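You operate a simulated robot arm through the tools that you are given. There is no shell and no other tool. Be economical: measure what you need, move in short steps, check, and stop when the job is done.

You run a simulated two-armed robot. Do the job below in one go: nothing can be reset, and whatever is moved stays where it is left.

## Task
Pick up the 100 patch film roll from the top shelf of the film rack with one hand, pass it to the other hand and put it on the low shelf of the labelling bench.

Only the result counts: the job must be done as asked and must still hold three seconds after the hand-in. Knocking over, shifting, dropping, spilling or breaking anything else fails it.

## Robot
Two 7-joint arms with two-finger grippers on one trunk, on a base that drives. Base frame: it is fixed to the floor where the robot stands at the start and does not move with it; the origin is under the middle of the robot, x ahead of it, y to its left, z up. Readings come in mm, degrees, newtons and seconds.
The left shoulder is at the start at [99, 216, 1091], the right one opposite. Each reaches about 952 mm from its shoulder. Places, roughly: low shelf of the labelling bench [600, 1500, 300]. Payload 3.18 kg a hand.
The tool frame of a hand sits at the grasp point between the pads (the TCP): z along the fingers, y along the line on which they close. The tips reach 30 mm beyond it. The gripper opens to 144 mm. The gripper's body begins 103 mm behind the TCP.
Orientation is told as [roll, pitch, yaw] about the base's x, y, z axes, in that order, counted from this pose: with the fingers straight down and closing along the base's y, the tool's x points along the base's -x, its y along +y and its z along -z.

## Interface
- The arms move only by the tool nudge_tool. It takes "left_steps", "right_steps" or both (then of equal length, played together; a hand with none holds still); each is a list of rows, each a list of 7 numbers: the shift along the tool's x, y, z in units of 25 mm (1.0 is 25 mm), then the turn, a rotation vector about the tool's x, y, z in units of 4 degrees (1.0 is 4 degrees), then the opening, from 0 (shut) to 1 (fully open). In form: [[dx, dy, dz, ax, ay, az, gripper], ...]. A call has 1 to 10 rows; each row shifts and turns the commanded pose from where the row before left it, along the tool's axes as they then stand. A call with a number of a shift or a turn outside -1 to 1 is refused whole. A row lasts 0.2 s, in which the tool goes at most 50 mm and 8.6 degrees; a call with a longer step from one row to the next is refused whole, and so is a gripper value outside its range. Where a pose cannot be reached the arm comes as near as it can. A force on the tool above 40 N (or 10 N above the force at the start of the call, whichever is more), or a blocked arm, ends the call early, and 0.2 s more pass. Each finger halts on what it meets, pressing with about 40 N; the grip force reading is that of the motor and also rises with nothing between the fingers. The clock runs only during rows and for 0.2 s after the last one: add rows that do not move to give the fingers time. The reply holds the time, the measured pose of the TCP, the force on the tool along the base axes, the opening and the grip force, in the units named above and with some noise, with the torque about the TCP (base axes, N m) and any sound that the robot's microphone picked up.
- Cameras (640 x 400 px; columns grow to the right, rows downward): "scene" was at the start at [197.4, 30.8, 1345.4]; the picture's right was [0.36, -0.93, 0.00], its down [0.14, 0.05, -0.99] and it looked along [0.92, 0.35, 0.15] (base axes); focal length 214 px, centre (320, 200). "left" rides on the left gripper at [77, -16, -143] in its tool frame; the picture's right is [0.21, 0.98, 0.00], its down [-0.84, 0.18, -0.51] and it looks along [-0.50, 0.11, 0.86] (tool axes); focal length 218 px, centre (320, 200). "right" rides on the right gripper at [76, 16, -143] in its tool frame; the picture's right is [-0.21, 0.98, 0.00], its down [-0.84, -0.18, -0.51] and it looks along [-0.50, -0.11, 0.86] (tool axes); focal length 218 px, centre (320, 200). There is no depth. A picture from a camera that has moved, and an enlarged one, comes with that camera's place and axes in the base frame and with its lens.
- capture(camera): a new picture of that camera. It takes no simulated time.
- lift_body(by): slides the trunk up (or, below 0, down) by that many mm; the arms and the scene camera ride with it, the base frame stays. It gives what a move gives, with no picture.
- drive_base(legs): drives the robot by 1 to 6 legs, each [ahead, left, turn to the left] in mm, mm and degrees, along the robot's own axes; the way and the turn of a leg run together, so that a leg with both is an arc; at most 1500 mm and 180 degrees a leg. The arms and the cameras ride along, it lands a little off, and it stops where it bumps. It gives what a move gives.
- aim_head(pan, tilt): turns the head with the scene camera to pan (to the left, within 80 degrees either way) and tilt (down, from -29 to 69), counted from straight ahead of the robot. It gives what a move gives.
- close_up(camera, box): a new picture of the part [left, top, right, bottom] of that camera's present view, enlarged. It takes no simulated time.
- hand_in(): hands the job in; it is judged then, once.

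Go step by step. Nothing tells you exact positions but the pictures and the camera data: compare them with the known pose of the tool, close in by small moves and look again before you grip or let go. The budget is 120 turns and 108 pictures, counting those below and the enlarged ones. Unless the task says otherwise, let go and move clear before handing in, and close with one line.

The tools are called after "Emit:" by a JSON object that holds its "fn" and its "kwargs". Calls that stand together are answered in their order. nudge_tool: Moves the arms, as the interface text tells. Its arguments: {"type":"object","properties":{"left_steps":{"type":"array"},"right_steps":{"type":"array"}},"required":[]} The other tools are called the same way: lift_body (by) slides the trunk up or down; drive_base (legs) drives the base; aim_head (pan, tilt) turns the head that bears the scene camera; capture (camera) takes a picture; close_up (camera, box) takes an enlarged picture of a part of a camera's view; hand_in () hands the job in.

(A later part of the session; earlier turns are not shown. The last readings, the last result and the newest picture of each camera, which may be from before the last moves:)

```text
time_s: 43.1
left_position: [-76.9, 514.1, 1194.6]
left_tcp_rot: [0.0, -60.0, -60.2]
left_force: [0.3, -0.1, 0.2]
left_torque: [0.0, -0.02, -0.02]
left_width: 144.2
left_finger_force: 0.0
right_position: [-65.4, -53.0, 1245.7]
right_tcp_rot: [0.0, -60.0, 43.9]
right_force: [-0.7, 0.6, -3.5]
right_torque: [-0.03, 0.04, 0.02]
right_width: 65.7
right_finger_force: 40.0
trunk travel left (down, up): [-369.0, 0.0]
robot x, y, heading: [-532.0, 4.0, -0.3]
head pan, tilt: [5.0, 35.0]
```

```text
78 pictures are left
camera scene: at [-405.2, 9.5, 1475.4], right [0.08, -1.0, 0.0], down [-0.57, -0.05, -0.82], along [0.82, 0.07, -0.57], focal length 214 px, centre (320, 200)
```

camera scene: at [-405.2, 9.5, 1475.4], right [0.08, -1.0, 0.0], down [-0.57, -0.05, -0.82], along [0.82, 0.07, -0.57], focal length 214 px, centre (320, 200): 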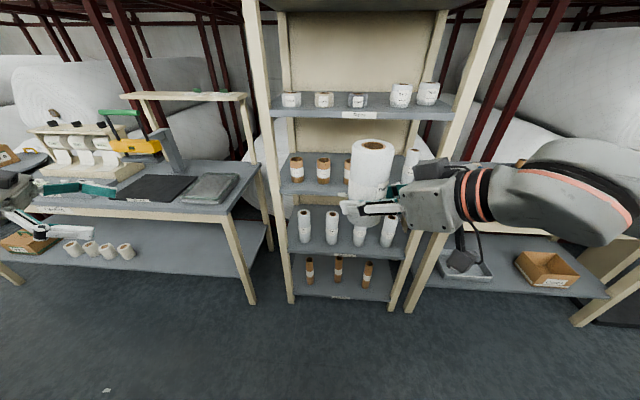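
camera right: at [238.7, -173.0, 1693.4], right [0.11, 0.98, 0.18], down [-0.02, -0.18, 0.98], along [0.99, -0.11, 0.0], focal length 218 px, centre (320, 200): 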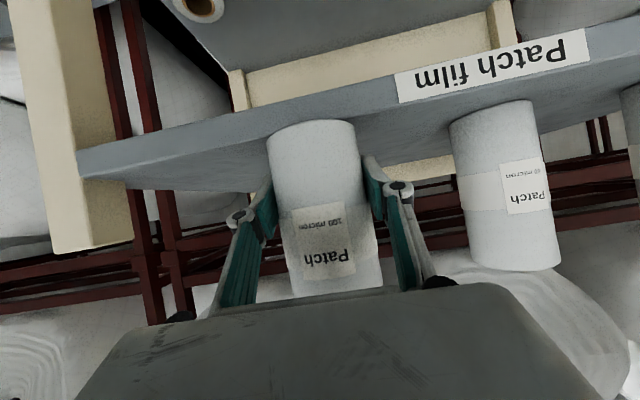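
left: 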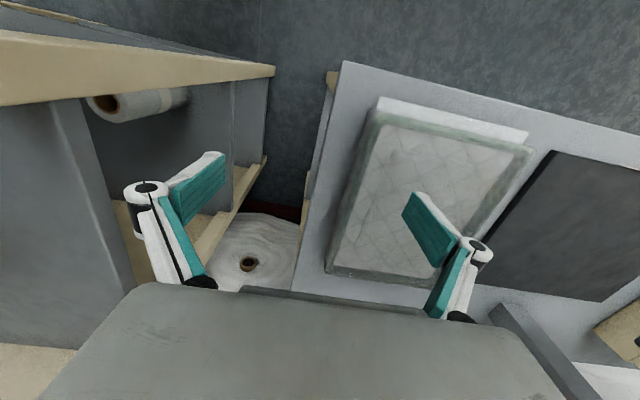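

The roll is held well, upright, with its upper half free. I'll finish the left yaw to point at -y at z≈1320 and start moving it in, with the fingers at 0.7.

Emit:
{"fn": "nudge_tool", "kwargs": {"left_steps": [[-0.866, 0, -0.5, 0.866, 0, 0.5, 0.7], [-0.866, 0, -0.5, 0.866, 0, 0.5, 0.7], [-0.866, 0, -0.5, 0.866, 0, 0.5, 0.7], [-0.866, 0, -0.5, 0.866, 0, 0.5, 0.7], [-0.866, 0, -0.5, 0.866, 0, 0.5, 0.7], [-0.1, 0, -0.05, 0.866, 0, 0.5, 0.7], [0, 0, 0, 0.866, 0, 0.5, 0.7], [-0.5, 0.1, 0.866, 0, 0, 0, 0.7], [-0.5, 0.1, 0.866, 0, 0, 0, 0.7], [-0.5, 0.1, 0.866, 0, 0, 0, 0.7]]}}

Emit:
{"fn": "nudge_tool", "kwargs": {"left_steps": [[-0.5, 0.1, 0.866, 0, 0, 0, 0.7], [-0.5, 0, 0.866, 0, 0, 0, 0.7], [-0.5, 0, 0.866, 0, 0, 0, 0.7], [-0.5, 0, 0.866, 0, 0, 0, 0.7], [-0.5, 0, 0.866, 0, 0, 0, 0.7], [-0.5, 0, 0.866, 0, 0, 0, 0.7], [-0.5, 0, 0.866, 0, 0, 0, 0.7], [-0.5, 0, 0.866, 0, 0, 0, 0.7]]}}

Emit:
{"fn": "capture", "kwargs": {"camera": "scene"}}

Emit:
{"fn": "capture", "kwargs": {"camera": "left"}}

```text
time_s: 45.3
left_position: [-68.0, 438.0, 1322.8]
left_tcp_rot: [0.2, -59.9, -88.2]
left_force: [0.1, 0.0, 0.2]
left_torque: [0.05, 0.01, -0.01]
left_width: 100.9
left_finger_force: 0.0
right_position: [-65.5, -54.4, 1245.0]
right_tcp_rot: [-0.1, -60.0, 43.8]
right_force: [0.0, -0.2, -3.6]
right_torque: [0.0, -0.01, -0.01]
right_width: 66.3
right_finger_force: 39.5
trunk travel left (down, up): [-369.0, 0.0]
robot x, y, heading: [-533.7, 3.1, -0.2]
head pan, tilt: [5.0, 35.0]
```

```text
time_s: 47.1
left_position: [-59.5, 237.1, 1320.2]
left_tcp_rot: [0.0, -59.9, -88.1]
left_force: [-0.2, -0.1, -0.4]
left_torque: [0.02, -0.02, 0.01]
left_width: 100.3
left_finger_force: 0.0
right_position: [-65.0, -55.6, 1245.9]
right_tcp_rot: [0.0, -59.9, 43.9]
right_force: [0.3, 0.6, -3.6]
right_torque: [-0.02, -0.02, 0.02]
right_width: 66.0
right_finger_force: 39.7
trunk travel left (down, up): [-369.0, 0.0]
robot x, y, heading: [-530.5, 4.4, -0.2]
head pan, tilt: [5.0, 35.0]
```

```text
77 pictures are left
camera scene: at [-405.0, 8.6, 1475.3], right [0.08, -1.0, 0.0], down [-0.57, -0.05, -0.82], along [0.82, 0.07, -0.57], focal length 214 px, centre (320, 200)
```

scene: 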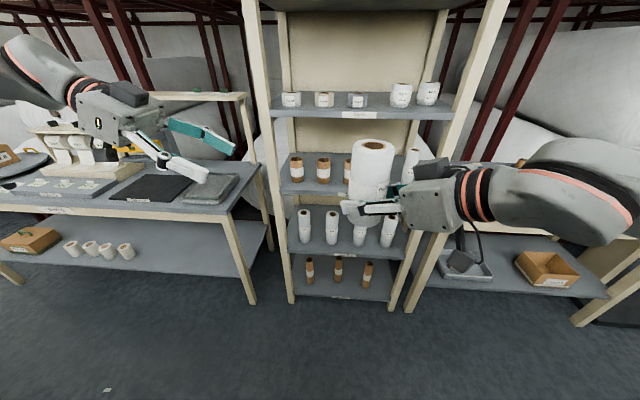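

```text
76 pictures are left
camera left: at [-80.5, 398.8, 1326.5], right [0.97, 0.14, -0.18], down [0.18, 0.02, 0.98], along [0.14, -0.99, 0.0], focal length 218 px, centre (320, 200)
```

left: 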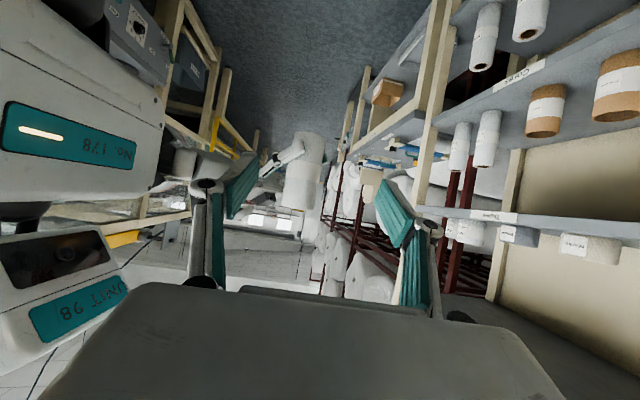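

The roll's place agrees with the kinematics ([-62, -49], top at 1350). Moving the left hand in to y≈40.

Emit:
{"fn": "nudge_tool", "kwargs": {"left_steps": [[-0.5, 0, 0.866, 0, 0, 0, 0.7], [-0.5, 0, 0.866, 0, 0, 0, 0.7], [-0.5, 0, 0.866, 0, 0, 0, 0.7], [-0.5, 0, 0.866, 0, 0, 0, 0.7], [-0.5, 0, 0.866, 0, 0, 0, 0.7], [-0.5, 0, 0.866, 0, 0, 0, 0.7], [-0.5, 0, 0.866, 0, 0, 0, 0.7]]}}

Emit:
{"fn": "close_up", "kwargs": {"camera": "scene", "box": [220, 80, 540, 280]}}

Emit:
{"fn": "capture", "kwargs": {"camera": "left"}}

Emit:
{"fn": "capture", "kwargs": {"camera": "right"}}

```text
time_s: 48.7
left_position: [-52.7, 64.5, 1320.3]
left_tcp_rot: [0.0, -59.9, -88.1]
left_force: [0.2, -0.9, -0.5]
left_torque: [0.01, -0.03, 0.0]
left_width: 100.7
left_finger_force: 0.0
right_position: [-63.7, -53.6, 1245.3]
right_tcp_rot: [0.1, -60.0, 43.8]
right_force: [1.6, 0.2, -3.6]
right_torque: [-0.01, 0.01, -0.02]
right_width: 66.2
right_finger_force: 40.2
trunk travel left (down, up): [-369.0, 0.0]
robot x, y, heading: [-533.2, -0.0, -0.6]
head pan, tilt: [5.0, 35.0]
```

```text
2.00 times, centred on (380, 180) of scene
camera zoom: at [-404.8, 9.2, 1475.3], right [0.08, -1.0, 0.0], down [-0.57, -0.05, -0.82], along [0.82, 0.07, -0.57], focal length 429 px, centre (200, 240)
```

zoom: 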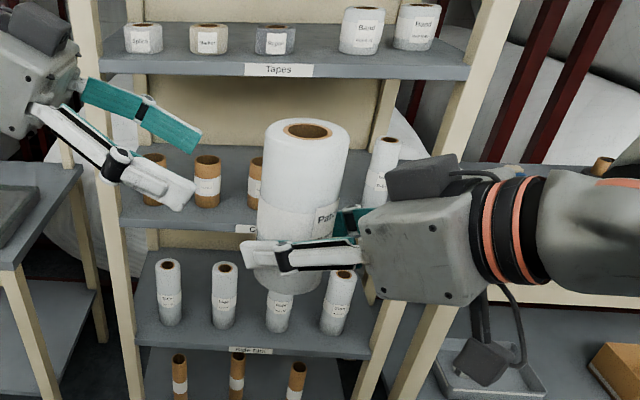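

```text
74 pictures are left
camera left: at [-74.6, 225.2, 1327.0], right [0.97, 0.14, -0.18], down [0.18, 0.02, 0.98], along [0.14, -0.99, 0.0], focal length 218 px, centre (320, 200)
```

left: 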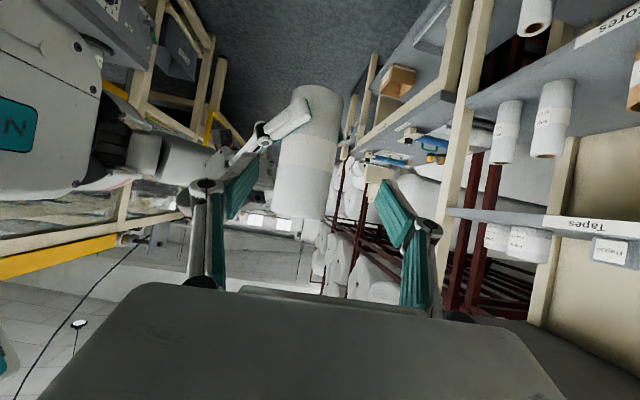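

```text
73 pictures are left
camera right: at [-193.9, -152.5, 1249.1], right [-0.6, 0.78, 0.18], down [0.11, -0.14, 0.98], along [0.79, 0.61, 0.0], focal length 218 px, centre (320, 200)
```

right: 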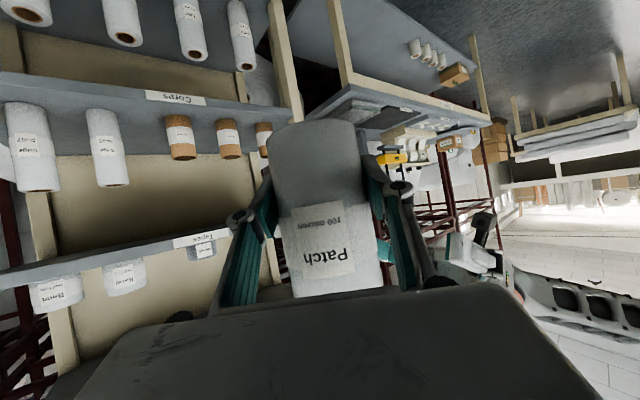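

Aligned except a 10 mm x offset. I'll correct that and go in to the grasp position.

Emit:
{"fn": "nudge_tool", "kwargs": {"left_steps": [[-0.4, -0.15, 0.7, 0, 0, 0, 0.7], [-0.4, -0.15, 0.7, 0, 0, 0, 0.7], [-0.4, -0.1, 0.7, 0, 0, 0, 0.7], [-0.4, 0, 0.7, 0, 0, 0, 0.7], [-0.4, 0, 0.7, 0, 0, 0, 0.7]]}}

Emit:
{"fn": "close_up", "kwargs": {"camera": "scene", "box": [220, 80, 540, 280]}}

Emit:
{"fn": "capture", "kwargs": {"camera": "left"}}

```text
time_s: 49.9
left_position: [-58.8, -36.6, 1321.2]
left_tcp_rot: [0.1, -60.0, -88.3]
left_force: [0.9, 0.2, 0.3]
left_torque: [-0.03, 0.03, -0.05]
left_width: 100.7
left_finger_force: 0.0
right_position: [-64.6, -53.3, 1245.6]
right_tcp_rot: [0.1, -59.9, 43.9]
right_force: [-0.6, 0.4, -3.5]
right_torque: [0.0, 0.02, 0.0]
right_width: 66.3
right_finger_force: 40.5
trunk travel left (down, up): [-369.0, 0.0]
robot x, y, heading: [-533.5, -0.7, -0.3]
head pan, tilt: [5.0, 35.0]
```

```text
2.00 times, centred on (380, 180) of scene
camera zoom: at [-404.5, 9.3, 1475.2], right [0.08, -1.0, 0.0], down [-0.57, -0.05, -0.82], along [0.82, 0.07, -0.57], focal length 429 px, centre (200, 240)
```

zoom: 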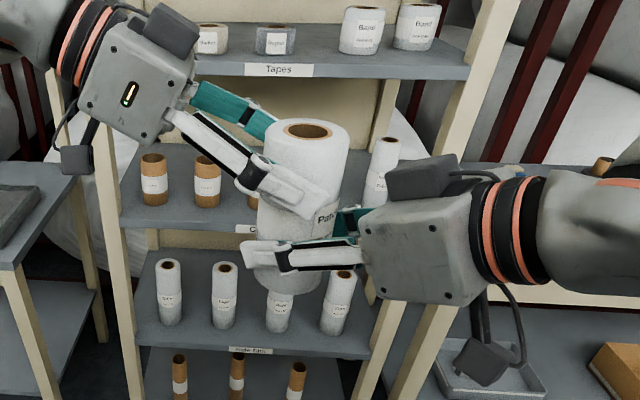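

```text
71 pictures are left
camera left: at [-79.7, 124.2, 1327.3], right [0.97, 0.14, -0.18], down [0.18, 0.02, 0.98], along [0.14, -0.99, 0.0], focal length 218 px, centre (320, 200)
```

left: 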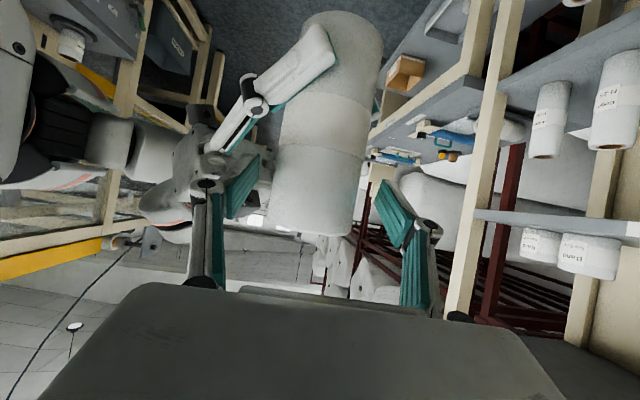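

Centred between the left pads, well above the right fingers. Closing the left hand.

Emit:
{"fn": "nudge_tool", "kwargs": {"left_steps": [[0, 0, 0, 0, 0, 0, 0.58], [0, 0, 0, 0, 0, 0, 0.52], [0, 0, 0, 0, 0, 0, 0.47], [0, 0, 0, 0, 0, 0, 0.42], [0, 0, 0, 0, 0, 0, 0.3], [0, 0, 0, 0, 0, 0, 0.2], [0, 0, 0, 0, 0, 0, 0.1], [0, 0, 0, 0, 0, 0, 0.1]]}}

Emit:
{"fn": "capture", "kwargs": {"camera": "left"}}

```text
time_s: 51.7
left_position: [-60.6, -35.8, 1321.8]
left_tcp_rot: [-0.3, -59.9, -88.1]
left_force: [-25.1, 1.6, 6.7]
left_torque: [0.19, 1.35, -0.24]
left_width: 66.6
left_finger_force: 40.0
right_position: [-64.1, -54.7, 1244.9]
right_tcp_rot: [0.0, -59.8, 43.6]
right_force: [24.1, -2.1, -10.7]
right_torque: [-0.18, 0.58, -0.18]
right_width: 66.1
right_finger_force: 39.8
trunk travel left (down, up): [-369.0, 0.0]
robot x, y, heading: [-535.0, 2.8, -0.4]
head pan, tilt: [5.0, 35.0]
```

```text
70 pictures are left
camera left: at [-81.6, 124.2, 1327.4], right [0.97, 0.13, -0.18], down [0.18, 0.02, 0.98], along [0.14, -0.99, 0.0], focal length 218 px, centre (320, 200)
```

left: 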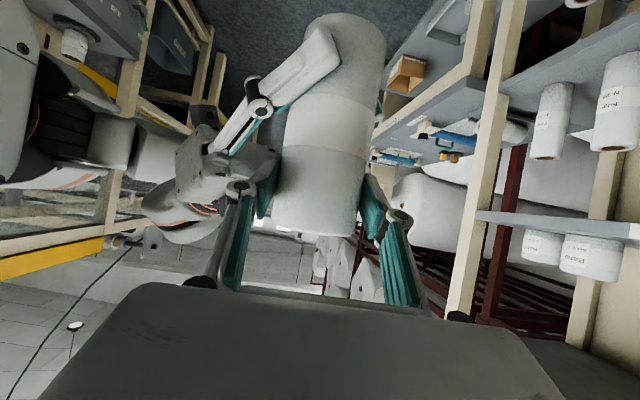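

Both hands hold the roll. I'll open the right hand and back it straight out horizontally.

Emit:
{"fn": "nudge_tool", "kwargs": {"right_steps": [[0, 0, 0, 0, 0, 0, 0.5], [0, 0, 0, 0, 0, 0, 0.6], [0, 0, 0, 0, 0, 0, 0.7], [0, 0, 0, 0, 0, 0, 0.7], [0, 0, 0, 0, 0, 0, 0.7]]}}

Emit:
{"fn": "nudge_tool", "kwargs": {"right_steps": [[0.5, 0, -0.866, 0, 0, 0, 0.7], [0.5, 0, -0.866, 0, 0, 0, 0.7], [0.5, 0, -0.866, 0, 0, 0, 0.7], [0.5, 0, -0.866, 0, 0, 0, 0.7], [0.5, 0, -0.866, 0, 0, 0, 0.7], [0.5, 0, -0.866, 0, 0, 0, 0.7]]}}

Emit:
{"fn": "capture", "kwargs": {"camera": "scene"}}

```text
time_s: 52.9
left_position: [-60.0, -36.4, 1320.5]
left_tcp_rot: [0.1, -59.9, -88.2]
left_force: [-0.5, 0.3, 0.4]
left_torque: [0.06, -0.02, 0.0]
left_width: 66.5
left_finger_force: 40.4
right_position: [-64.0, -52.6, 1244.4]
right_tcp_rot: [-0.1, -60.0, 44.0]
right_force: [0.0, -0.6, -0.2]
right_torque: [-0.03, 0.0, 0.02]
right_width: 100.9
right_finger_force: 0.0
trunk travel left (down, up): [-369.0, 0.0]
robot x, y, heading: [-533.7, 2.5, -0.2]
head pan, tilt: [5.0, 35.0]
```

```text
time_s: 54.3
left_position: [-60.7, -35.8, 1320.8]
left_tcp_rot: [0.0, -59.9, -88.2]
left_force: [-0.4, -0.2, -0.8]
left_torque: [0.07, 0.0, 0.01]
left_width: 66.6
left_finger_force: 40.1
right_position: [-76.4, -145.0, 1282.6]
right_tcp_rot: [0.1, -59.9, 43.8]
right_force: [0.9, -0.3, 0.4]
right_torque: [0.04, -0.04, 0.01]
right_width: 101.0
right_finger_force: 0.1
right hand out of reach, approached as far as the arm can: row 1, 2, 3, 4, 5, 6
trunk travel left (down, up): [-369.0, 0.0]
robot x, y, heading: [-533.9, 1.0, -0.2]
head pan, tilt: [5.0, 35.0]
```

```text
69 pictures are left
camera scene: at [-405.8, 8.8, 1475.4], right [0.08, -1.0, 0.0], down [-0.57, -0.05, -0.82], along [0.82, 0.07, -0.57], focal length 214 px, centre (320, 200)
```

scene: 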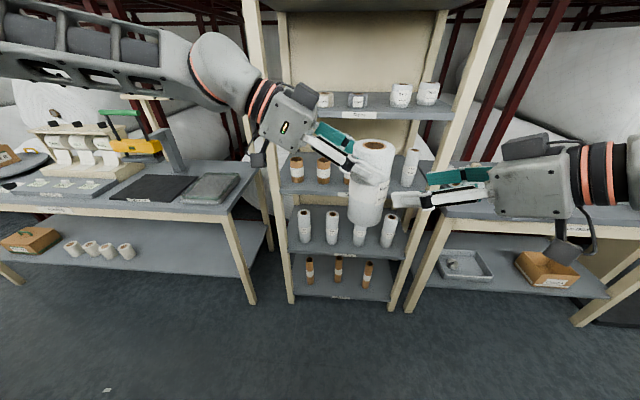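

The left hand holds the roll alone. I'll move the right hand further away and the left hand back to the left.

Emit:
{"fn": "nudge_tool", "kwargs": {"right_steps": [[0.35, -0.72, -0.6, 0, 0, 0, 0.7], [0.35, -0.72, -0.6, 0, 0, 0, 0.7], [0.35, -0.72, -0.6, 0, 0, 0, 0.7], [0.35, -0.72, -0.6, 0, 0, 0, 0.7], [0.35, -0.72, -0.6, 0, 0, 0, 0.7], [0.35, -0.72, -0.6, 0, 0, 0, 0.7]]}}

Emit:
{"fn": "nudge_tool", "kwargs": {"left_steps": [[0.5, 0, -0.866, 0, 0, 0, 0.1], [0.5, 0, -0.866, 0, 0, 0, 0.1], [0.5, 0, -0.866, 0, 0, 0, 0.1], [0.5, 0, -0.866, 0, 0, 0, 0.1], [0.5, 0, -0.866, -0.866, 0, -0.5, 0.1], [0.5, 0, -0.866, -0.866, 0, -0.5, 0.1], [0.5, 0, -0.866, -0.866, 0, -0.5, 0.1], [0.5, 0, -0.866, -0.866, 0, -0.5, 0.1], [0.5, 0, -0.866, -0.866, 0, -0.5, 0.1], [0.5, 0, -0.866, -0.866, 0, -0.5, 0.1]]}}

Emit:
{"fn": "capture", "kwargs": {"camera": "scene"}}

```text
time_s: 55.7
left_position: [-58.7, -35.4, 1321.1]
left_tcp_rot: [0.0, -59.8, -88.2]
left_force: [0.1, -0.9, -0.5]
left_torque: [0.04, 0.01, 0.0]
left_width: 66.6
left_finger_force: 40.5
right_position: [-75.5, -227.7, 1282.3]
right_tcp_rot: [0.0, -60.1, 43.7]
right_force: [0.0, -0.1, -0.3]
right_torque: [0.02, 0.01, -0.03]
right_width: 100.9
right_finger_force: 0.0
right hand out of reach, approached as far as the arm can: row 4, 5, 6
trunk travel left (down, up): [-369.0, 0.0]
robot x, y, heading: [-532.3, 2.3, -0.3]
head pan, tilt: [5.0, 35.0]
```

```text
time_s: 57.9
left_position: [-95.7, 209.9, 1322.0]
left_tcp_rot: [0.2, -60.1, -64.2]
left_force: [-1.7, 0.3, 0.9]
left_torque: [0.09, 0.01, 0.04]
left_width: 66.9
left_finger_force: 40.4
right_position: [-76.4, -228.4, 1283.8]
right_tcp_rot: [-0.2, -60.1, 43.8]
right_force: [-0.6, 0.5, 0.2]
right_torque: [-0.04, -0.04, -0.01]
right_width: 101.1
right_finger_force: 0.1
trunk travel left (down, up): [-369.0, 0.0]
robot x, y, heading: [-536.8, 1.6, -0.3]
head pan, tilt: [5.0, 35.0]
```

```text
68 pictures are left
camera scene: at [-406.7, 10.0, 1475.5], right [0.08, -1.0, 0.0], down [-0.57, -0.05, -0.82], along [0.82, 0.07, -0.57], focal length 214 px, centre (320, 200)
```

scene: 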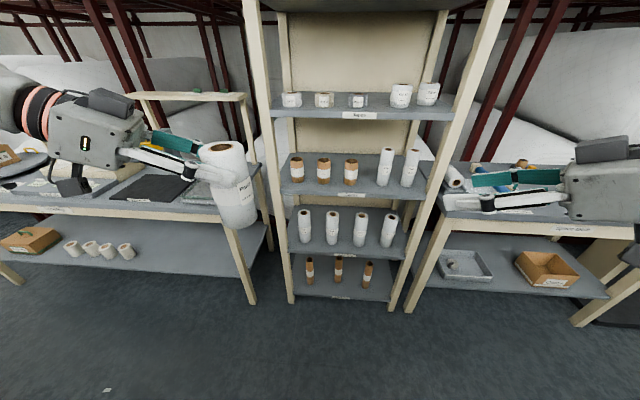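

The roll travels with the left hand. I'll yaw the left hand back to point forward.

Emit:
{"fn": "nudge_tool", "kwargs": {"left_steps": [[0, 0, 0, -0.866, 0, -0.5, 0.1], [0, 0, 0, -0.866, 0, -0.5, 0.1], [0, 0, 0, -0.866, 0, -0.5, 0.1], [0, 0, 0, -0.866, 0, -0.5, 0.1], [0, 0, 0, -0.866, 0, -0.5, 0.1], [0, 0, 0, -0.866, 0, -0.5, 0.1], [0, 0, 0, -0.866, 0, -0.5, 0.1], [0, 0, 0, -0.866, 0, -0.5, 0.1], [0, 0, 0, -0.866, 0, -0.5, 0.1], [0, 0, 0, -0.866, 0, -0.5, 0.1]]}}

Emit:
{"fn": "nudge_tool", "kwargs": {"left_steps": [[0, 0, 0, -0.866, 0, -0.5, 0.1], [0, 0, 0, -0.866, 0, -0.5, 0.1], [0, 0, 0, -0.866, 0, -0.5, 0.1], [0, 0, 0, -0.866, 0, -0.5, 0.1], [0, 0, 0, -0.866, 0, -0.5, 0.1], [0, 0, 0, -0.866, 0, -0.5, 0.1]]}}

Emit:
{"fn": "aim_head", "kwargs": {"pan": 40, "tilt": 35}}

Emit:
{"fn": "capture", "kwargs": {"camera": "scene"}}

Emit:
{"fn": "capture", "kwargs": {"camera": "left"}}

```text
time_s: 60.1
left_position: [-86.4, 224.7, 1331.6]
left_tcp_rot: [-0.9, -59.4, -32.1]
left_force: [0.1, -0.3, -4.3]
left_torque: [0.02, 0.02, 0.0]
left_width: 66.6
left_finger_force: 39.6
left hand out of reach, approached as far as the arm can: row 7, 8, 9, 10
right_position: [-74.7, -227.9, 1282.4]
right_tcp_rot: [-0.1, -60.0, 43.7]
right_force: [1.0, 0.2, 0.4]
right_torque: [-0.05, -0.04, -0.03]
right_width: 100.6
right_finger_force: 0.1
trunk travel left (down, up): [-369.0, 0.0]
robot x, y, heading: [-530.8, 2.6, -0.4]
head pan, tilt: [5.0, 35.0]
```

```text
time_s: 61.5
left_position: [-88.8, 282.7, 1339.5]
left_tcp_rot: [-2.7, -59.8, -22.9]
left_force: [0.2, -0.4, -3.5]
left_torque: [0.01, 0.06, 0.0]
left_width: 66.5
left_finger_force: 39.8
left hand out of reach, approached as far as the arm can: row 1, 2, 3, 4, 5, 6
right_position: [-75.2, -228.3, 1283.2]
right_tcp_rot: [-0.2, -60.1, 43.7]
right_force: [-0.1, 0.4, -0.4]
right_torque: [-0.02, 0.0, 0.0]
right_width: 100.8
right_finger_force: 0.0
trunk travel left (down, up): [-369.0, 0.0]
robot x, y, heading: [-534.6, 3.6, -0.2]
head pan, tilt: [5.0, 35.0]
```

```text
time_s: 62.5
left_position: [-88.5, 281.4, 1339.8]
left_tcp_rot: [-2.5, -59.7, -22.9]
left_force: [0.1, -0.1, -3.6]
left_torque: [0.01, 0.03, 0.02]
left_width: 66.3
left_finger_force: 39.6
right_position: [-75.5, -227.7, 1281.0]
right_tcp_rot: [-0.2, -60.1, 43.8]
right_force: [0.0, 0.1, -1.2]
right_torque: [-0.03, 0.0, 0.01]
right_width: 100.7
right_finger_force: 0.0
trunk travel left (down, up): [-369.0, 0.0]
robot x, y, heading: [-532.6, 2.0, -0.2]
head pan, tilt: [40.0, 35.0]
```

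```text
67 pictures are left
camera scene: at [-425.1, 58.6, 1475.3], right [0.64, -0.77, 0.0], down [-0.44, -0.37, -0.82], along [0.63, 0.52, -0.57], focal length 214 px, centre (320, 200)
```

scene: 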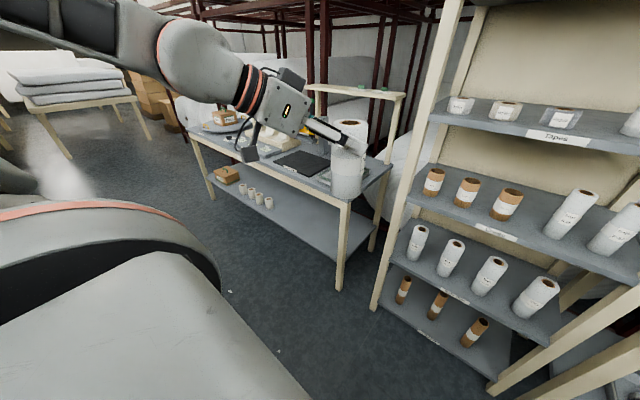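

```text
66 pictures are left
camera left: at [-241.6, 335.5, 1345.4], right [0.32, 0.93, -0.2], down [0.07, 0.19, 0.98], along [0.95, -0.33, -0.01], focal length 218 px, centre (320, 200)
```

left: 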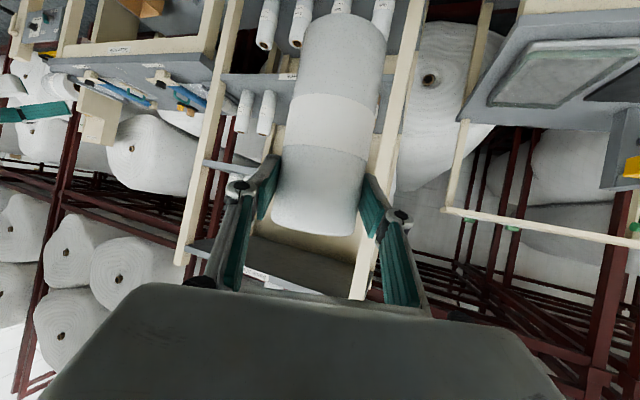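

The left hand now points about 23° right of forward. Next I'll fold the right hand to a fingers-down pose near the body, so it stays clear of the bench.

Emit:
{"fn": "nudge_tool", "kwargs": {"right_steps": [[0.866, 0, 0.5, 0.866, 0, 0.5, 0.7], [0.866, 0, 0.5, 0.866, 0, 0.5, 0.7], [0.866, 0, 0.5, 0.866, 0, 0.5, 0.7], [0.866, 0, 0.5, 0.866, 0, 0.5, 0.7], [0.866, 0, 0.5, 0.866, 0, 0.5, 0.7], [0.866, 0, 0.5, 0.866, 0, 0.5, 0.5], [0, 0, 0, 0.866, 0, 0.5, 0.5], [0, 0, 0, 0.866, 0, 0.5, 0.5], [0, 0, 0, 0.866, 0, 0.5, 0.5], [0, 0, 0, 0.866, 0, 0.5, 0.5]]}}

Emit:
{"fn": "nudge_tool", "kwargs": {"right_steps": [[0.18, 0, -0.31, 0, 1, 0, 0.5], [0.2, 0, -0.3, 0, 1, 0, 0.5], [0.22, 0, -0.28, 0, 1, 0, 0.5], [0.24, 0, -0.27, 0, 1, 0, 0.5], [0.26, 0, -0.25, 0, 1, 0, 0.5], [0.28, 0, -0.23, 0, 1, 0, 0.5], [0.29, 0, -0.21, 0, 1, 0, 0.5], [0.31, 0, -0.19, 0, 1, 0, 0.5], [0.32, 0, -0.17, 0, 1, 0, 0.5], [0.33, 0, -0.15, 0, 1, 0, 0.5]]}}

Emit:
{"fn": "nudge_tool", "kwargs": {"right_steps": [[0.34, 0, -0.12, 0, 1, 0, 0.5], [0.35, 0, -0.1, 0, 1, 0, 0.5], [0.35, 0, -0.07, 0, 1, 0, 0.5], [0.36, 0, -0.05, 0, 1, 0, 0.5], [0.36, 0, -0.03, 0, 1, 0, 0.5]]}}

```text
time_s: 64.8
left_position: [-88.6, 281.9, 1338.3]
left_tcp_rot: [-2.6, -59.8, -23.0]
left_force: [0.5, -0.1, -3.9]
left_torque: [0.0, 0.03, -0.03]
left_width: 66.5
left_finger_force: 40.4
right_position: [0.2, -302.1, 1163.1]
right_tcp_rot: [0.5, -59.4, 9.9]
right_force: [-0.5, -0.2, 0.3]
right_torque: [0.0, -0.03, 0.0]
right_width: 72.2
right_finger_force: 0.2
right hand out of reach, approached as far as the arm can: row 1, 2, 3, 4, 5, 6, 7, 8, 9, 10
trunk travel left (down, up): [-369.0, 0.0]
robot x, y, heading: [-532.1, 5.3, -0.2]
head pan, tilt: [40.0, 35.0]
```

```text
time_s: 67.0
left_position: [-88.5, 282.3, 1338.1]
left_tcp_rot: [-2.5, -59.7, -22.9]
left_force: [-0.5, -0.4, -3.8]
left_torque: [0.01, 0.04, 0.01]
left_width: 66.6
left_finger_force: 39.9
right_position: [-88.4, -314.7, 1163.7]
right_tcp_rot: [0.2, -19.5, 7.9]
right_force: [0.6, 0.3, 0.0]
right_torque: [0.0, -0.03, -0.01]
right_width: 71.9
right_finger_force: 0.1
trunk travel left (down, up): [-369.0, 0.0]
robot x, y, heading: [-532.3, 4.4, -0.3]
head pan, tilt: [40.0, 35.0]
```

```text
time_s: 68.2
left_position: [-88.8, 282.0, 1339.2]
left_tcp_rot: [-2.6, -59.7, -22.8]
left_force: [0.5, -0.3, -3.9]
left_torque: [0.06, 0.07, 0.03]
left_width: 66.5
left_finger_force: 40.0
right_position: [-133.4, -319.4, 1164.1]
right_tcp_rot: [0.1, 0.5, 8.1]
right_force: [0.1, -0.6, 0.7]
right_torque: [0.02, 0.01, 0.0]
right_width: 72.2
right_finger_force: 0.0
trunk travel left (down, up): [-369.0, 0.0]
robot x, y, heading: [-536.9, 1.4, -0.2]
head pan, tilt: [40.0, 35.0]
```

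Right hand is folded; pulling it back more, and levelling and lowering the left hand.

Emit:
{"fn": "nudge_tool", "kwargs": {"right_steps": [[1, 0, 0, 0, 0, 0, 0.5], [1, 0, 0, 0, 0, 0, 0.5], [1, 0, 0, 0, 0, 0, 0.5], [1, 0, 0, 0, 0, 0, 0.5], [1, 0, 0, 0, 0, 0, 0.5], [0, 0, 0, 0, 0, 0, 0.5], [0, 0, 0, 0, 0, 0, 0.5]], "left_steps": [[0.866, 0, 0.5, 0, 0, 0, 0.1], [0.866, 0, 0.5, 0, 0, 0, 0.1], [0.866, 0, 0.5, 0, 0, 0, 0.1], [0.866, 0, 0.5, 0, 0, 0, 0.1], [0.866, 0, 0.5, 0, 0, 0, 0.1], [0.866, 0, 0.5, -0.32, 0, 0, 0.1], [0.866, 0, 0.5, -0.32, 0, 0, 0.1]]}}

Emit:
{"fn": "nudge_tool", "kwargs": {"left_steps": [[0.866, 0, 0.5, -0.866, 0, -0.5, 0.1], [0.866, 0, 0.5, -0.866, 0, -0.5, 0.1], [0.866, 0, 0.5, -0.866, 0, -0.5, 0.1], [0.866, 0, 0.5, -0.866, 0, -0.5, 0.1], [0.866, 0, 0.5, -0.866, 0, -0.5, 0.1], [0, 0, 0, 0, 0, 0, 0.1]]}}

Emit:
{"fn": "capture", "kwargs": {"camera": "scene"}}

```text
time_s: 69.8
left_position: [-20.0, 297.3, 1195.3]
left_tcp_rot: [-0.1, -59.7, -22.9]
left_force: [-0.1, 0.6, -3.7]
left_torque: [0.04, 0.09, 0.0]
left_width: 66.6
left_finger_force: 39.9
left hand out of reach, approached as far as the arm can: row 1, 2, 3, 4, 5, 6, 7
right_position: [-247.3, -338.9, 1170.5]
right_tcp_rot: [0.2, 0.6, 8.2]
right_force: [-0.5, -0.2, 0.2]
right_torque: [-0.01, 0.02, -0.06]
right_width: 71.9
right_finger_force: 0.1
right hand out of reach, approached as far as the arm can: row 5
trunk travel left (down, up): [-369.0, 0.0]
robot x, y, heading: [-534.6, 4.8, -0.0]
head pan, tilt: [40.0, 35.0]
```

```text
time_s: 71.2
left_position: [0.4, 303.9, 1071.8]
left_tcp_rot: [0.0, -59.7, -2.9]
left_force: [-0.3, -0.1, -3.2]
left_torque: [-0.01, 0.03, -0.03]
left_width: 66.7
left_finger_force: 40.1
left hand out of reach, approached as far as the arm can: row 1, 2, 3
right_position: [-250.1, -338.3, 1170.7]
right_tcp_rot: [0.2, 0.6, 8.1]
right_force: [-0.1, 0.0, 0.5]
right_torque: [-0.02, -0.01, 0.0]
right_width: 72.2
right_finger_force: 0.1
trunk travel left (down, up): [-369.0, 0.0]
robot x, y, heading: [-533.4, 2.6, -0.5]
head pan, tilt: [40.0, 35.0]
```

```text
65 pictures are left
camera scene: at [-426.1, 60.7, 1475.3], right [0.64, -0.77, 0.0], down [-0.44, -0.37, -0.82], along [0.63, 0.52, -0.57], focal length 214 px, centre (320, 200)
```

scene: 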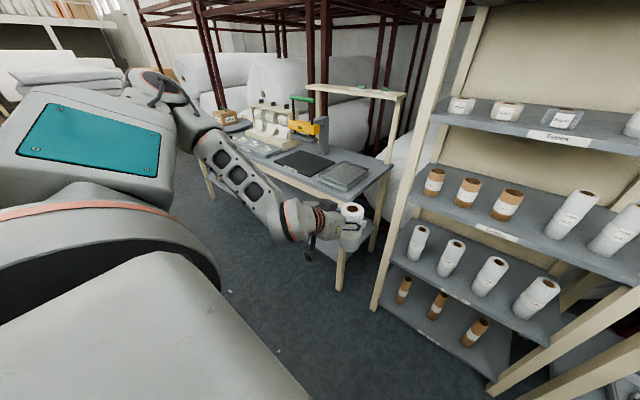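

The left hand points forward at [0, 304, 1072] with the roll upright. I'll drive left 800 mm to stand before the free part of the bench's low shelf.

Emit:
{"fn": "drive_base", "kwargs": {"legs": [[0, 800, 0]]}}

Emit:
{"fn": "aim_head", "kwargs": {"pan": 10, "tilt": 35}}

Emit:
{"fn": "capture", "kwargs": {"camera": "scene"}}

Emit:
{"fn": "capture", "kwargs": {"camera": "left"}}

```text
time_s: 78.6
left_position: [6.4, 1105.3, 1072.2]
left_tcp_rot: [0.1, -59.7, -3.0]
left_force: [-0.5, -0.1, -4.0]
left_torque: [0.03, 0.03, -0.03]
left_width: 66.5
left_finger_force: 40.2
right_position: [-244.1, 461.7, 1171.3]
right_tcp_rot: [0.2, 0.4, 8.0]
right_force: [1.1, 0.4, 1.5]
right_torque: [0.01, -0.05, 0.0]
right_width: 71.8
right_finger_force: 0.0
trunk travel left (down, up): [-369.0, 0.0]
robot x, y, heading: [-535.7, 805.2, -0.6]
head pan, tilt: [40.0, 35.0]
```

```text
time_s: 79.5
left_position: [5.8, 1105.1, 1071.5]
left_tcp_rot: [0.1, -59.7, -3.1]
left_force: [0.4, 0.9, -3.6]
left_torque: [0.03, 0.12, -0.06]
left_width: 66.3
left_finger_force: 40.3
right_position: [-244.5, 462.5, 1170.5]
right_tcp_rot: [0.2, 0.5, 8.0]
right_force: [1.3, -0.4, 0.9]
right_torque: [0.01, 0.01, 0.01]
right_width: 72.0
right_finger_force: 0.1
trunk travel left (down, up): [-369.0, 0.0]
robot x, y, heading: [-529.3, 804.4, -0.4]
head pan, tilt: [10.0, 35.0]
```

```text
64 pictures are left
camera scene: at [-401.5, 820.2, 1475.3], right [0.17, -0.99, 0.0], down [-0.57, -0.1, -0.82], along [0.81, 0.14, -0.57], focal length 214 px, centre (320, 200)
```

scene: 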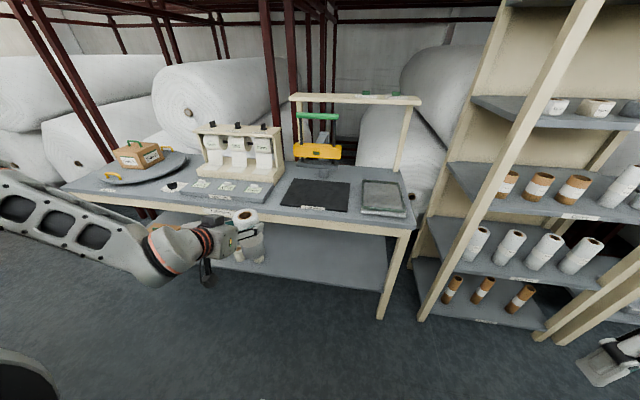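

```text
63 pictures are left
camera left: at [-155.8, 1096.3, 1078.3], right [-0.05, 0.98, -0.18], down [0.0, 0.18, 0.98], along [1.0, 0.05, 0.0], focal length 218 px, centre (320, 200)
```

left: 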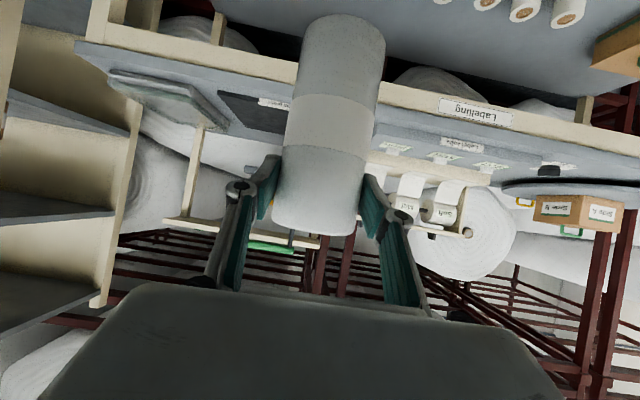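

The "Labelling" sign confirms the bench; the low shelf is free around y≈1100, with its front edge near x≈390. I'll lower the trunk fully.

Emit:
{"fn": "lift_body", "kwargs": {"by": -365}}

Emit:
{"fn": "nudge_tool", "kwargs": {"left_steps": [[0.866, 0, 0.5, 0, 0, 0, 0.1], [0.866, 0, 0.5, 0, 0, 0, 0.1], [0.866, 0, 0.5, 0, 0, 0, 0.1], [0.866, 0, 0.5, 0, 0, 0, 0.1], [0.866, 0, 0.5, 0, 0, 0, 0.1], [0.866, 0, 0.5, 0, 0, 0, 0.1], [0.866, 0, 0.5, 0, 0, 0, 0.1], [0.866, 0, 0.5, 0, 0, 0, 0.1]]}}

Emit:
{"fn": "capture", "kwargs": {"camera": "scene"}}

Emit:
{"fn": "capture", "kwargs": {"camera": "left"}}

```text
time_s: 83.1
left_position: [-170.0, 1105.7, 407.5]
left_tcp_rot: [-1.9, -11.2, -1.8]
left_force: [0.2, -0.2, -3.2]
left_torque: [-0.02, -0.09, -0.01]
left_width: 66.7
left_finger_force: 40.0
right_position: [-264.9, 462.8, 653.9]
right_tcp_rot: [9.9, 49.1, 12.4]
right_force: [-0.4, 0.3, 0.3]
right_torque: [-0.01, -0.02, -0.03]
right_width: 71.9
right_finger_force: 0.0
trunk travel left (down, up): [-4.0, 365.0]
robot x, y, heading: [-530.3, 802.9, -0.5]
head pan, tilt: [10.0, 35.0]
```

```text
time_s: 84.9
left_position: [-254.5, 1133.9, 319.4]
left_tcp_rot: [-2.0, -11.1, -1.9]
left_force: [-0.3, 0.2, -4.5]
left_torque: [-0.03, -0.11, 0.03]
left_width: 66.8
left_finger_force: 40.3
left hand out of reach, approached as far as the arm can: row 5, 6, 7, 8
right_position: [-264.5, 462.2, 653.9]
right_tcp_rot: [9.9, 49.0, 12.5]
right_force: [-0.4, -0.7, -0.7]
right_torque: [-0.01, 0.02, 0.01]
right_width: 72.2
right_finger_force: 0.1
trunk travel left (down, up): [-4.0, 365.0]
robot x, y, heading: [-527.6, 807.2, -0.3]
head pan, tilt: [10.0, 35.0]
```

```text
62 pictures are left
camera scene: at [-155.4, 818.3, 1062.0], right [0.17, -0.99, 0.0], down [-0.57, -0.1, -0.82], along [0.81, 0.14, -0.57], focal length 214 px, centre (320, 200)
```

scene: 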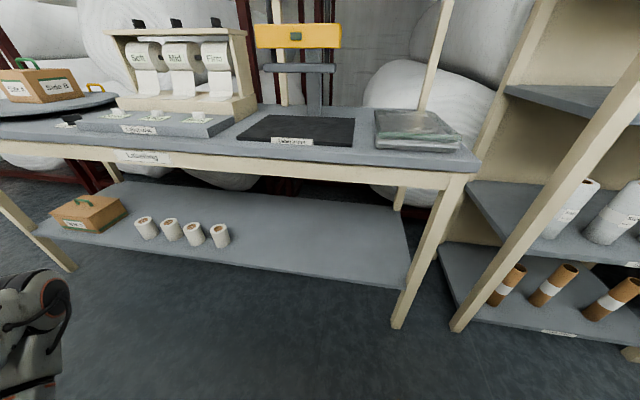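

```text
61 pictures are left
camera left: at [-358.8, 1125.5, 445.9], right [-0.17, 0.98, -0.07], down [0.74, 0.17, 0.65], along [0.66, 0.05, -0.75], focal length 218 px, centre (320, 200)
```

left: 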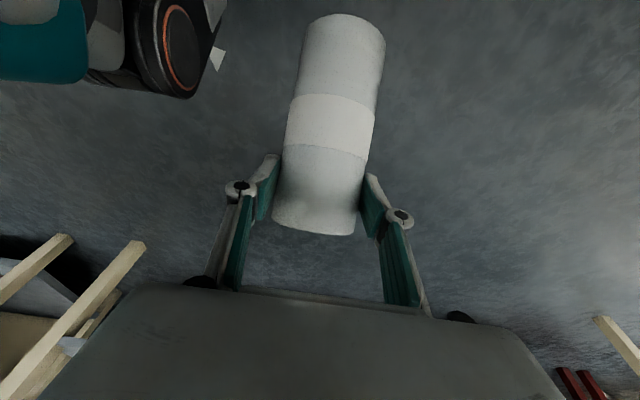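

Lowering the trunk so far tilted the torso forward and the hand rode with it; the roll is still gripped but tilted. I'll move the hand forward and up first, then restore its 60° tilt.

Emit:
{"fn": "nudge_tool", "kwargs": {"left_steps": [[-0.97, 0, -0.42, 0, 0, 0, 0.1], [-0.97, 0, -0.42, 0, 0, 0, 0.1], [-0.97, 0, -0.42, 0, 0, 0, 0.1], [-0.97, 0, -0.42, 0, 0, 0, 0.1], [-0.97, 0, -0.42, 0, 0, 0, 0.1], [-0.97, 0, -0.42, 0, 0, 0, 0.1], [-0.97, 0, -0.42, 0, 0, 0, 0.1], [-0.97, 0, -0.42, 0, 0, 0, 0.1], [-0.97, 0, -0.42, 0, 0, 0, 0.1], [-0.97, 0, -0.42, 0, 0, 0, 0.1]]}}

Emit:
{"fn": "aim_head", "kwargs": {"pan": 30, "tilt": 45}}

Emit:
{"fn": "capture", "kwargs": {"camera": "scene"}}

```text
time_s: 87.1
left_position: [-40.8, 1131.2, 469.8]
left_tcp_rot: [-2.0, -11.1, -1.8]
left_force: [0.3, -0.4, -2.9]
left_torque: [0.03, -0.11, 0.0]
left_width: 66.5
left_finger_force: 40.2
right_position: [-264.6, 462.3, 653.3]
right_tcp_rot: [9.8, 49.1, 12.3]
right_force: [-0.2, -0.2, -0.1]
right_torque: [0.0, 0.04, -0.03]
right_width: 71.8
right_finger_force: 0.0
trunk travel left (down, up): [-4.0, 365.0]
robot x, y, heading: [-534.2, 804.9, -0.2]
head pan, tilt: [10.0, 35.0]
```

```text
time_s: 87.9
left_position: [-39.7, 1131.0, 470.7]
left_tcp_rot: [-2.0, -11.2, -1.8]
left_force: [-0.2, -0.2, -3.0]
left_torque: [0.0, -0.1, 0.03]
left_width: 66.8
left_finger_force: 39.9
right_position: [-264.8, 461.8, 653.7]
right_tcp_rot: [9.9, 49.2, 12.5]
right_force: [-0.3, 0.5, 0.4]
right_torque: [0.0, -0.05, -0.02]
right_width: 72.1
right_finger_force: 0.1
trunk travel left (down, up): [-4.0, 365.0]
robot x, y, heading: [-531.4, 804.9, -0.6]
head pan, tilt: [30.0, 45.0]
```

```text
60 pictures are left
camera scene: at [-171.4, 843.8, 1047.2], right [0.49, -0.87, 0.0], down [-0.61, -0.35, -0.71], along [0.62, 0.35, -0.71], focal length 214 px, centre (320, 200)
```

scene: 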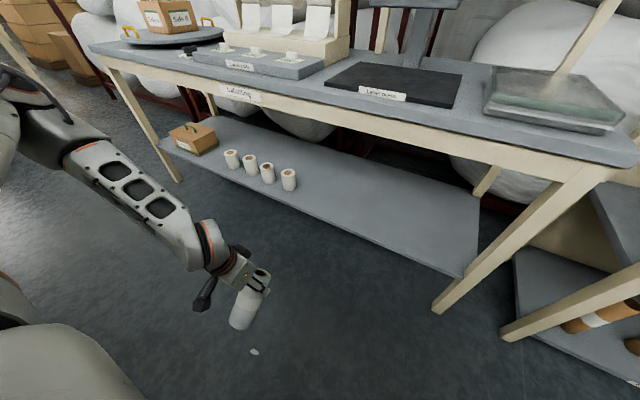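

Now tilting the hand back so the roll is upright.

Emit:
{"fn": "nudge_tool", "kwargs": {"left_steps": [[0, 0, 0, -0.1, -1, 0, 0.1], [0, 0, 0, -0.1, -1, 0, 0.1], [0, 0, 0, -0.1, -1, 0, 0.1], [0, 0, 0, -0.1, -1, 0, 0.1], [0, 0, 0, -0.1, -1, 0, 0.1], [0, 0, 0, 0, -1, 0, 0.1], [0, 0, 0, 0, -1, 0, 0.1], [0, 0, 0, 0, -1, 0, 0.1], [0, 0, 0, 0, -1, 0, 0.1], [0, 0, 0, 0, -1, 0, 0.1]]}}

Emit:
{"fn": "nudge_tool", "kwargs": {"left_steps": [[0, 0, 0, 0, -1, 0, 0.1], [0, 0, 0, 0, -1, 0, 0.1], [0, 0, 0, 0, -0.2, 0, 0.1]]}}

Emit:
{"fn": "capture", "kwargs": {"camera": "scene"}}

Emit:
{"fn": "capture", "kwargs": {"camera": "left"}}

```text
time_s: 90.1
left_position: [-39.6, 1131.0, 471.4]
left_tcp_rot: [-0.2, -51.2, -1.3]
left_force: [-0.4, 0.3, -3.4]
left_torque: [0.01, 0.01, 0.03]
left_width: 66.7
left_finger_force: 39.7
right_position: [-264.1, 461.6, 654.1]
right_tcp_rot: [9.9, 49.3, 12.5]
right_force: [0.0, -0.2, 1.0]
right_torque: [0.0, -0.01, 0.02]
right_width: 72.1
right_finger_force: 0.1
trunk travel left (down, up): [-4.0, 365.0]
robot x, y, heading: [-526.9, 804.5, -0.5]
head pan, tilt: [30.0, 45.0]
```

```text
time_s: 90.9
left_position: [-38.4, 1133.1, 471.0]
left_tcp_rot: [-0.2, -60.1, -1.2]
left_force: [-0.5, 0.0, -3.8]
left_torque: [0.0, 0.09, 0.04]
left_width: 66.8
left_finger_force: 40.2
right_position: [-264.8, 461.2, 653.2]
right_tcp_rot: [9.9, 49.2, 12.6]
right_force: [0.3, 0.0, -0.3]
right_torque: [-0.01, -0.01, 0.02]
right_width: 72.2
right_finger_force: 0.0
trunk travel left (down, up): [-4.0, 365.0]
robot x, y, heading: [-525.4, 803.8, -0.4]
head pan, tilt: [30.0, 45.0]
```

```text
59 pictures are left
camera scene: at [-171.4, 843.9, 1047.2], right [0.49, -0.87, 0.0], down [-0.61, -0.35, -0.71], along [0.61, 0.35, -0.71], focal length 214 px, centre (320, 200)
```

scene: 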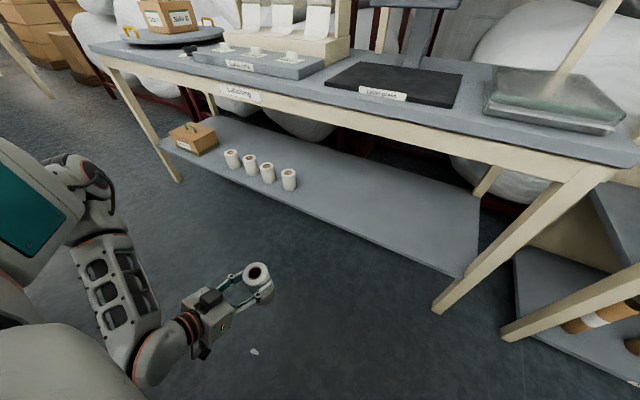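

```text
58 pictures are left
camera left: at [-200.5, 1119.4, 475.9], right [-0.08, 0.98, -0.18], down [-0.01, 0.18, 0.98], along [1.0, 0.08, 0.0], focal length 218 px, centre (320, 200)
```

left: 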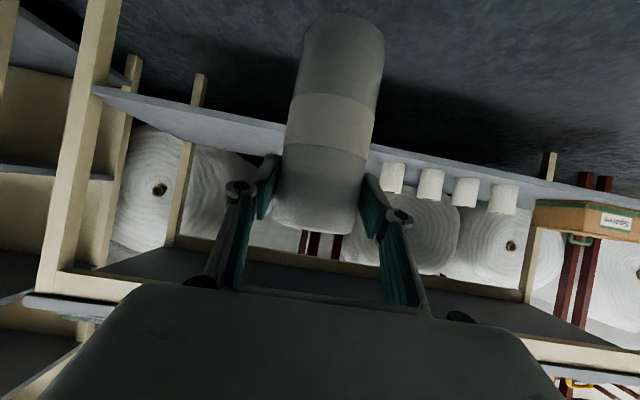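

The roll is upright again at z≈471 (its base at ≈350). I'll extend the arm forward 200 mm so the base needn't drive so close.

Emit:
{"fn": "nudge_tool", "kwargs": {"left_steps": [[-0.5, 0, 0.866, 0, 0, 0, 0.1], [-0.5, 0, 0.866, 0, 0, 0, 0.1], [-0.5, 0, 0.866, 0, 0, 0, 0.1], [-0.5, 0, 0.866, 0, 0, 0, 0.1], [-0.5, 0, 0.866, 0, 0, 0, 0.1], [-0.5, 0, 0.866, 0, 0, 0, 0.1], [-0.5, 0, 0.866, 0, 0, 0, 0.1], [-0.5, 0, 0.866, 0, 0, 0, 0.1], [-0.5, 0, 0.866, 0, 0, 0, 0.1], [-0.5, 0, 0.866, 0, 0, 0, 0.1]]}}

Emit:
{"fn": "capture", "kwargs": {"camera": "scene"}}

Emit:
{"fn": "capture", "kwargs": {"camera": "left"}}

```text
time_s: 93.1
left_position: [210.3, 1127.5, 470.4]
left_tcp_rot: [-0.3, -60.0, -1.2]
left_force: [0.3, -0.3, -3.6]
left_torque: [0.01, 0.02, 0.0]
left_width: 66.6
left_finger_force: 40.3
right_position: [-263.4, 461.9, 654.6]
right_tcp_rot: [10.0, 49.2, 12.5]
right_force: [1.7, -0.5, 0.3]
right_torque: [0.01, 0.02, -0.02]
right_width: 71.9
right_finger_force: 0.1
trunk travel left (down, up): [-4.0, 365.0]
robot x, y, heading: [-531.7, 802.0, -0.3]
head pan, tilt: [30.0, 45.0]
```

```text
57 pictures are left
camera scene: at [-171.3, 843.8, 1047.1], right [0.49, -0.87, 0.0], down [-0.61, -0.35, -0.71], along [0.61, 0.35, -0.71], focal length 214 px, centre (320, 200)
```

scene: 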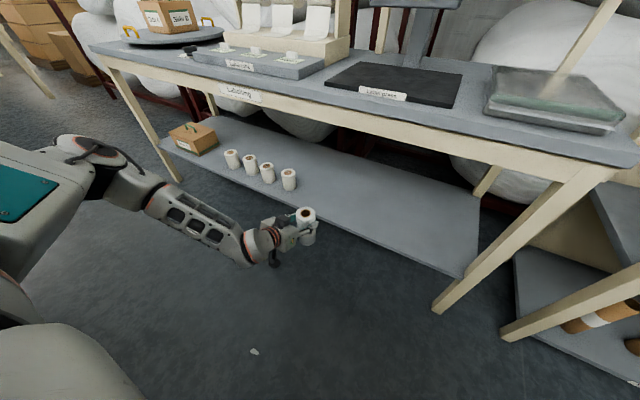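

```text
56 pictures are left
camera left: at [49.9, 1115.1, 476.4], right [-0.08, 0.98, -0.18], down [-0.01, 0.18, 0.98], along [1.0, 0.08, 0.0], focal length 218 px, centre (320, 200)
```

left: 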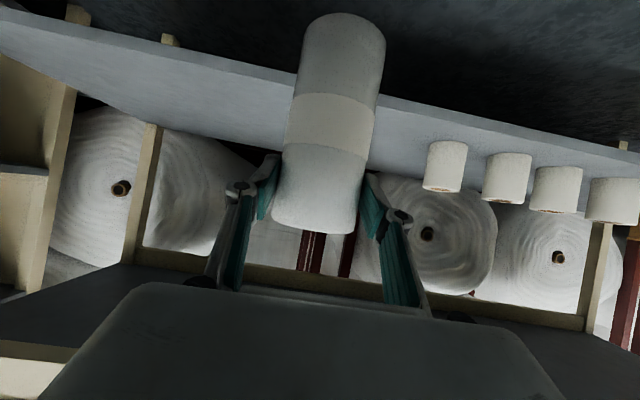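

I'll zoom on the shelf edge to triangulate its height.

Emit:
{"fn": "close_up", "kwargs": {"camera": "left", "box": [100, 20, 420, 220]}}

Emit:
{"fn": "close_up", "kwargs": {"camera": "scene", "box": [220, 140, 380, 240]}}

```text
2.00 times, centred on (260, 120) of left
camera zoom: at [49.9, 1115.1, 476.4], right [-0.08, 0.98, -0.18], down [-0.01, 0.18, 0.98], along [1.0, 0.08, 0.0], focal length 436 px, centre (440, 360)
```

zoom: 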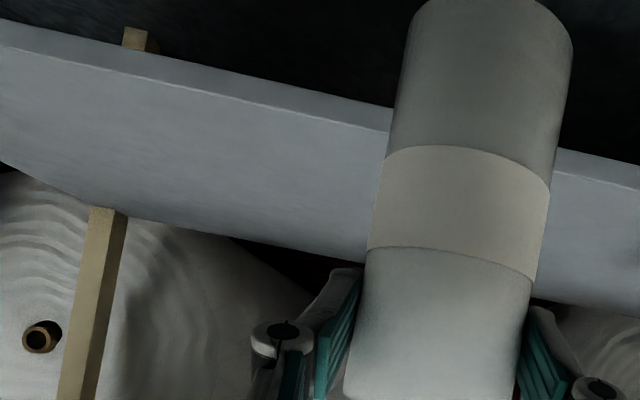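

```text
4.00 times, centred on (300, 190) of scene
camera zoom: at [-171.3, 843.8, 1047.1], right [0.49, -0.87, 0.0], down [-0.61, -0.35, -0.71], along [0.61, 0.35, -0.71], focal length 858 px, centre (400, 240)
```

zoom: 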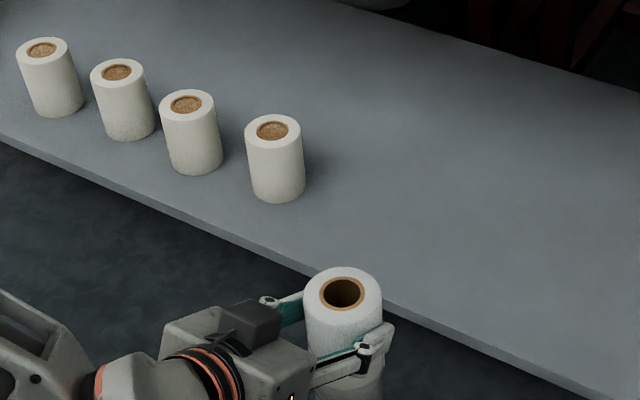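

The shelf top lies at about z 305–330 with its front edge near x≈360–385; nearest jar-like roll is at y≈1390. I'll raise 25 mm for clearance and drive forward 270 mm.

Emit:
{"fn": "nudge_tool", "kwargs": {"left_steps": [[-0.866, 0, -0.5, 0, 0, 0, 0.1], [0, 0, 0, 0, 0, 0, 0.1]]}}

Emit:
{"fn": "drive_base", "kwargs": {"legs": [[150, 0, 0]]}}

Emit:
{"fn": "capture", "kwargs": {"camera": "scene"}}

Emit:
{"fn": "capture", "kwargs": {"camera": "left"}}

```text
time_s: 93.7
left_position: [211.0, 1127.0, 493.9]
left_tcp_rot: [-0.2, -60.0, -1.3]
left_force: [0.3, 0.0, -2.2]
left_torque: [-0.02, 0.06, -0.02]
left_width: 66.5
left_finger_force: 39.8
right_position: [-263.5, 462.3, 654.3]
right_tcp_rot: [9.8, 49.2, 12.5]
right_force: [-0.2, -0.3, -0.3]
right_torque: [0.04, 0.02, -0.02]
right_width: 71.8
right_finger_force: 0.0
trunk travel left (down, up): [-4.0, 365.0]
robot x, y, heading: [-529.3, 805.2, -0.3]
head pan, tilt: [30.0, 45.0]
```

```text
time_s: 95.1
left_position: [359.0, 1125.3, 495.2]
left_tcp_rot: [-0.2, -60.0, -1.2]
left_force: [0.7, -0.4, -3.9]
left_torque: [-0.02, 0.05, -0.02]
left_width: 66.6
left_finger_force: 40.7
right_position: [-114.3, 461.1, 653.5]
right_tcp_rot: [9.9, 49.2, 12.5]
right_force: [-0.2, 0.7, 0.4]
right_torque: [-0.03, 0.02, -0.03]
right_width: 72.1
right_finger_force: 0.0
trunk travel left (down, up): [-4.0, 365.0]
robot x, y, heading: [-378.3, 805.4, -0.4]
head pan, tilt: [30.0, 45.0]
```

```text
53 pictures are left
camera scene: at [-22.1, 842.9, 1047.0], right [0.49, -0.87, 0.0], down [-0.62, -0.35, -0.71], along [0.61, 0.35, -0.71], focal length 214 px, centre (320, 200)
```

scene: 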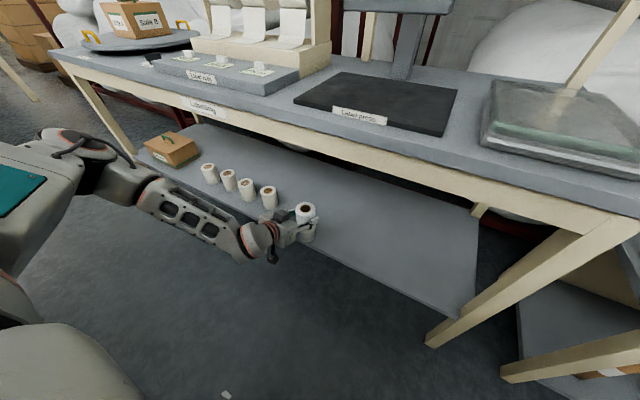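

```text
52 pictures are left
camera left: at [198.2, 1113.2, 500.9], right [-0.08, 0.98, -0.18], down [-0.01, 0.18, 0.98], along [1.0, 0.08, 0.0], focal length 218 px, centre (320, 200)
```

left: 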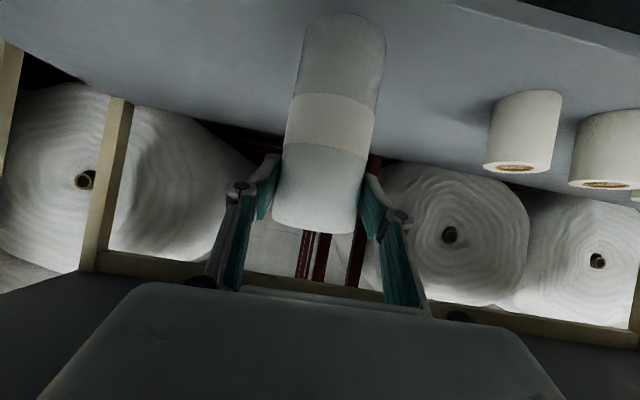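

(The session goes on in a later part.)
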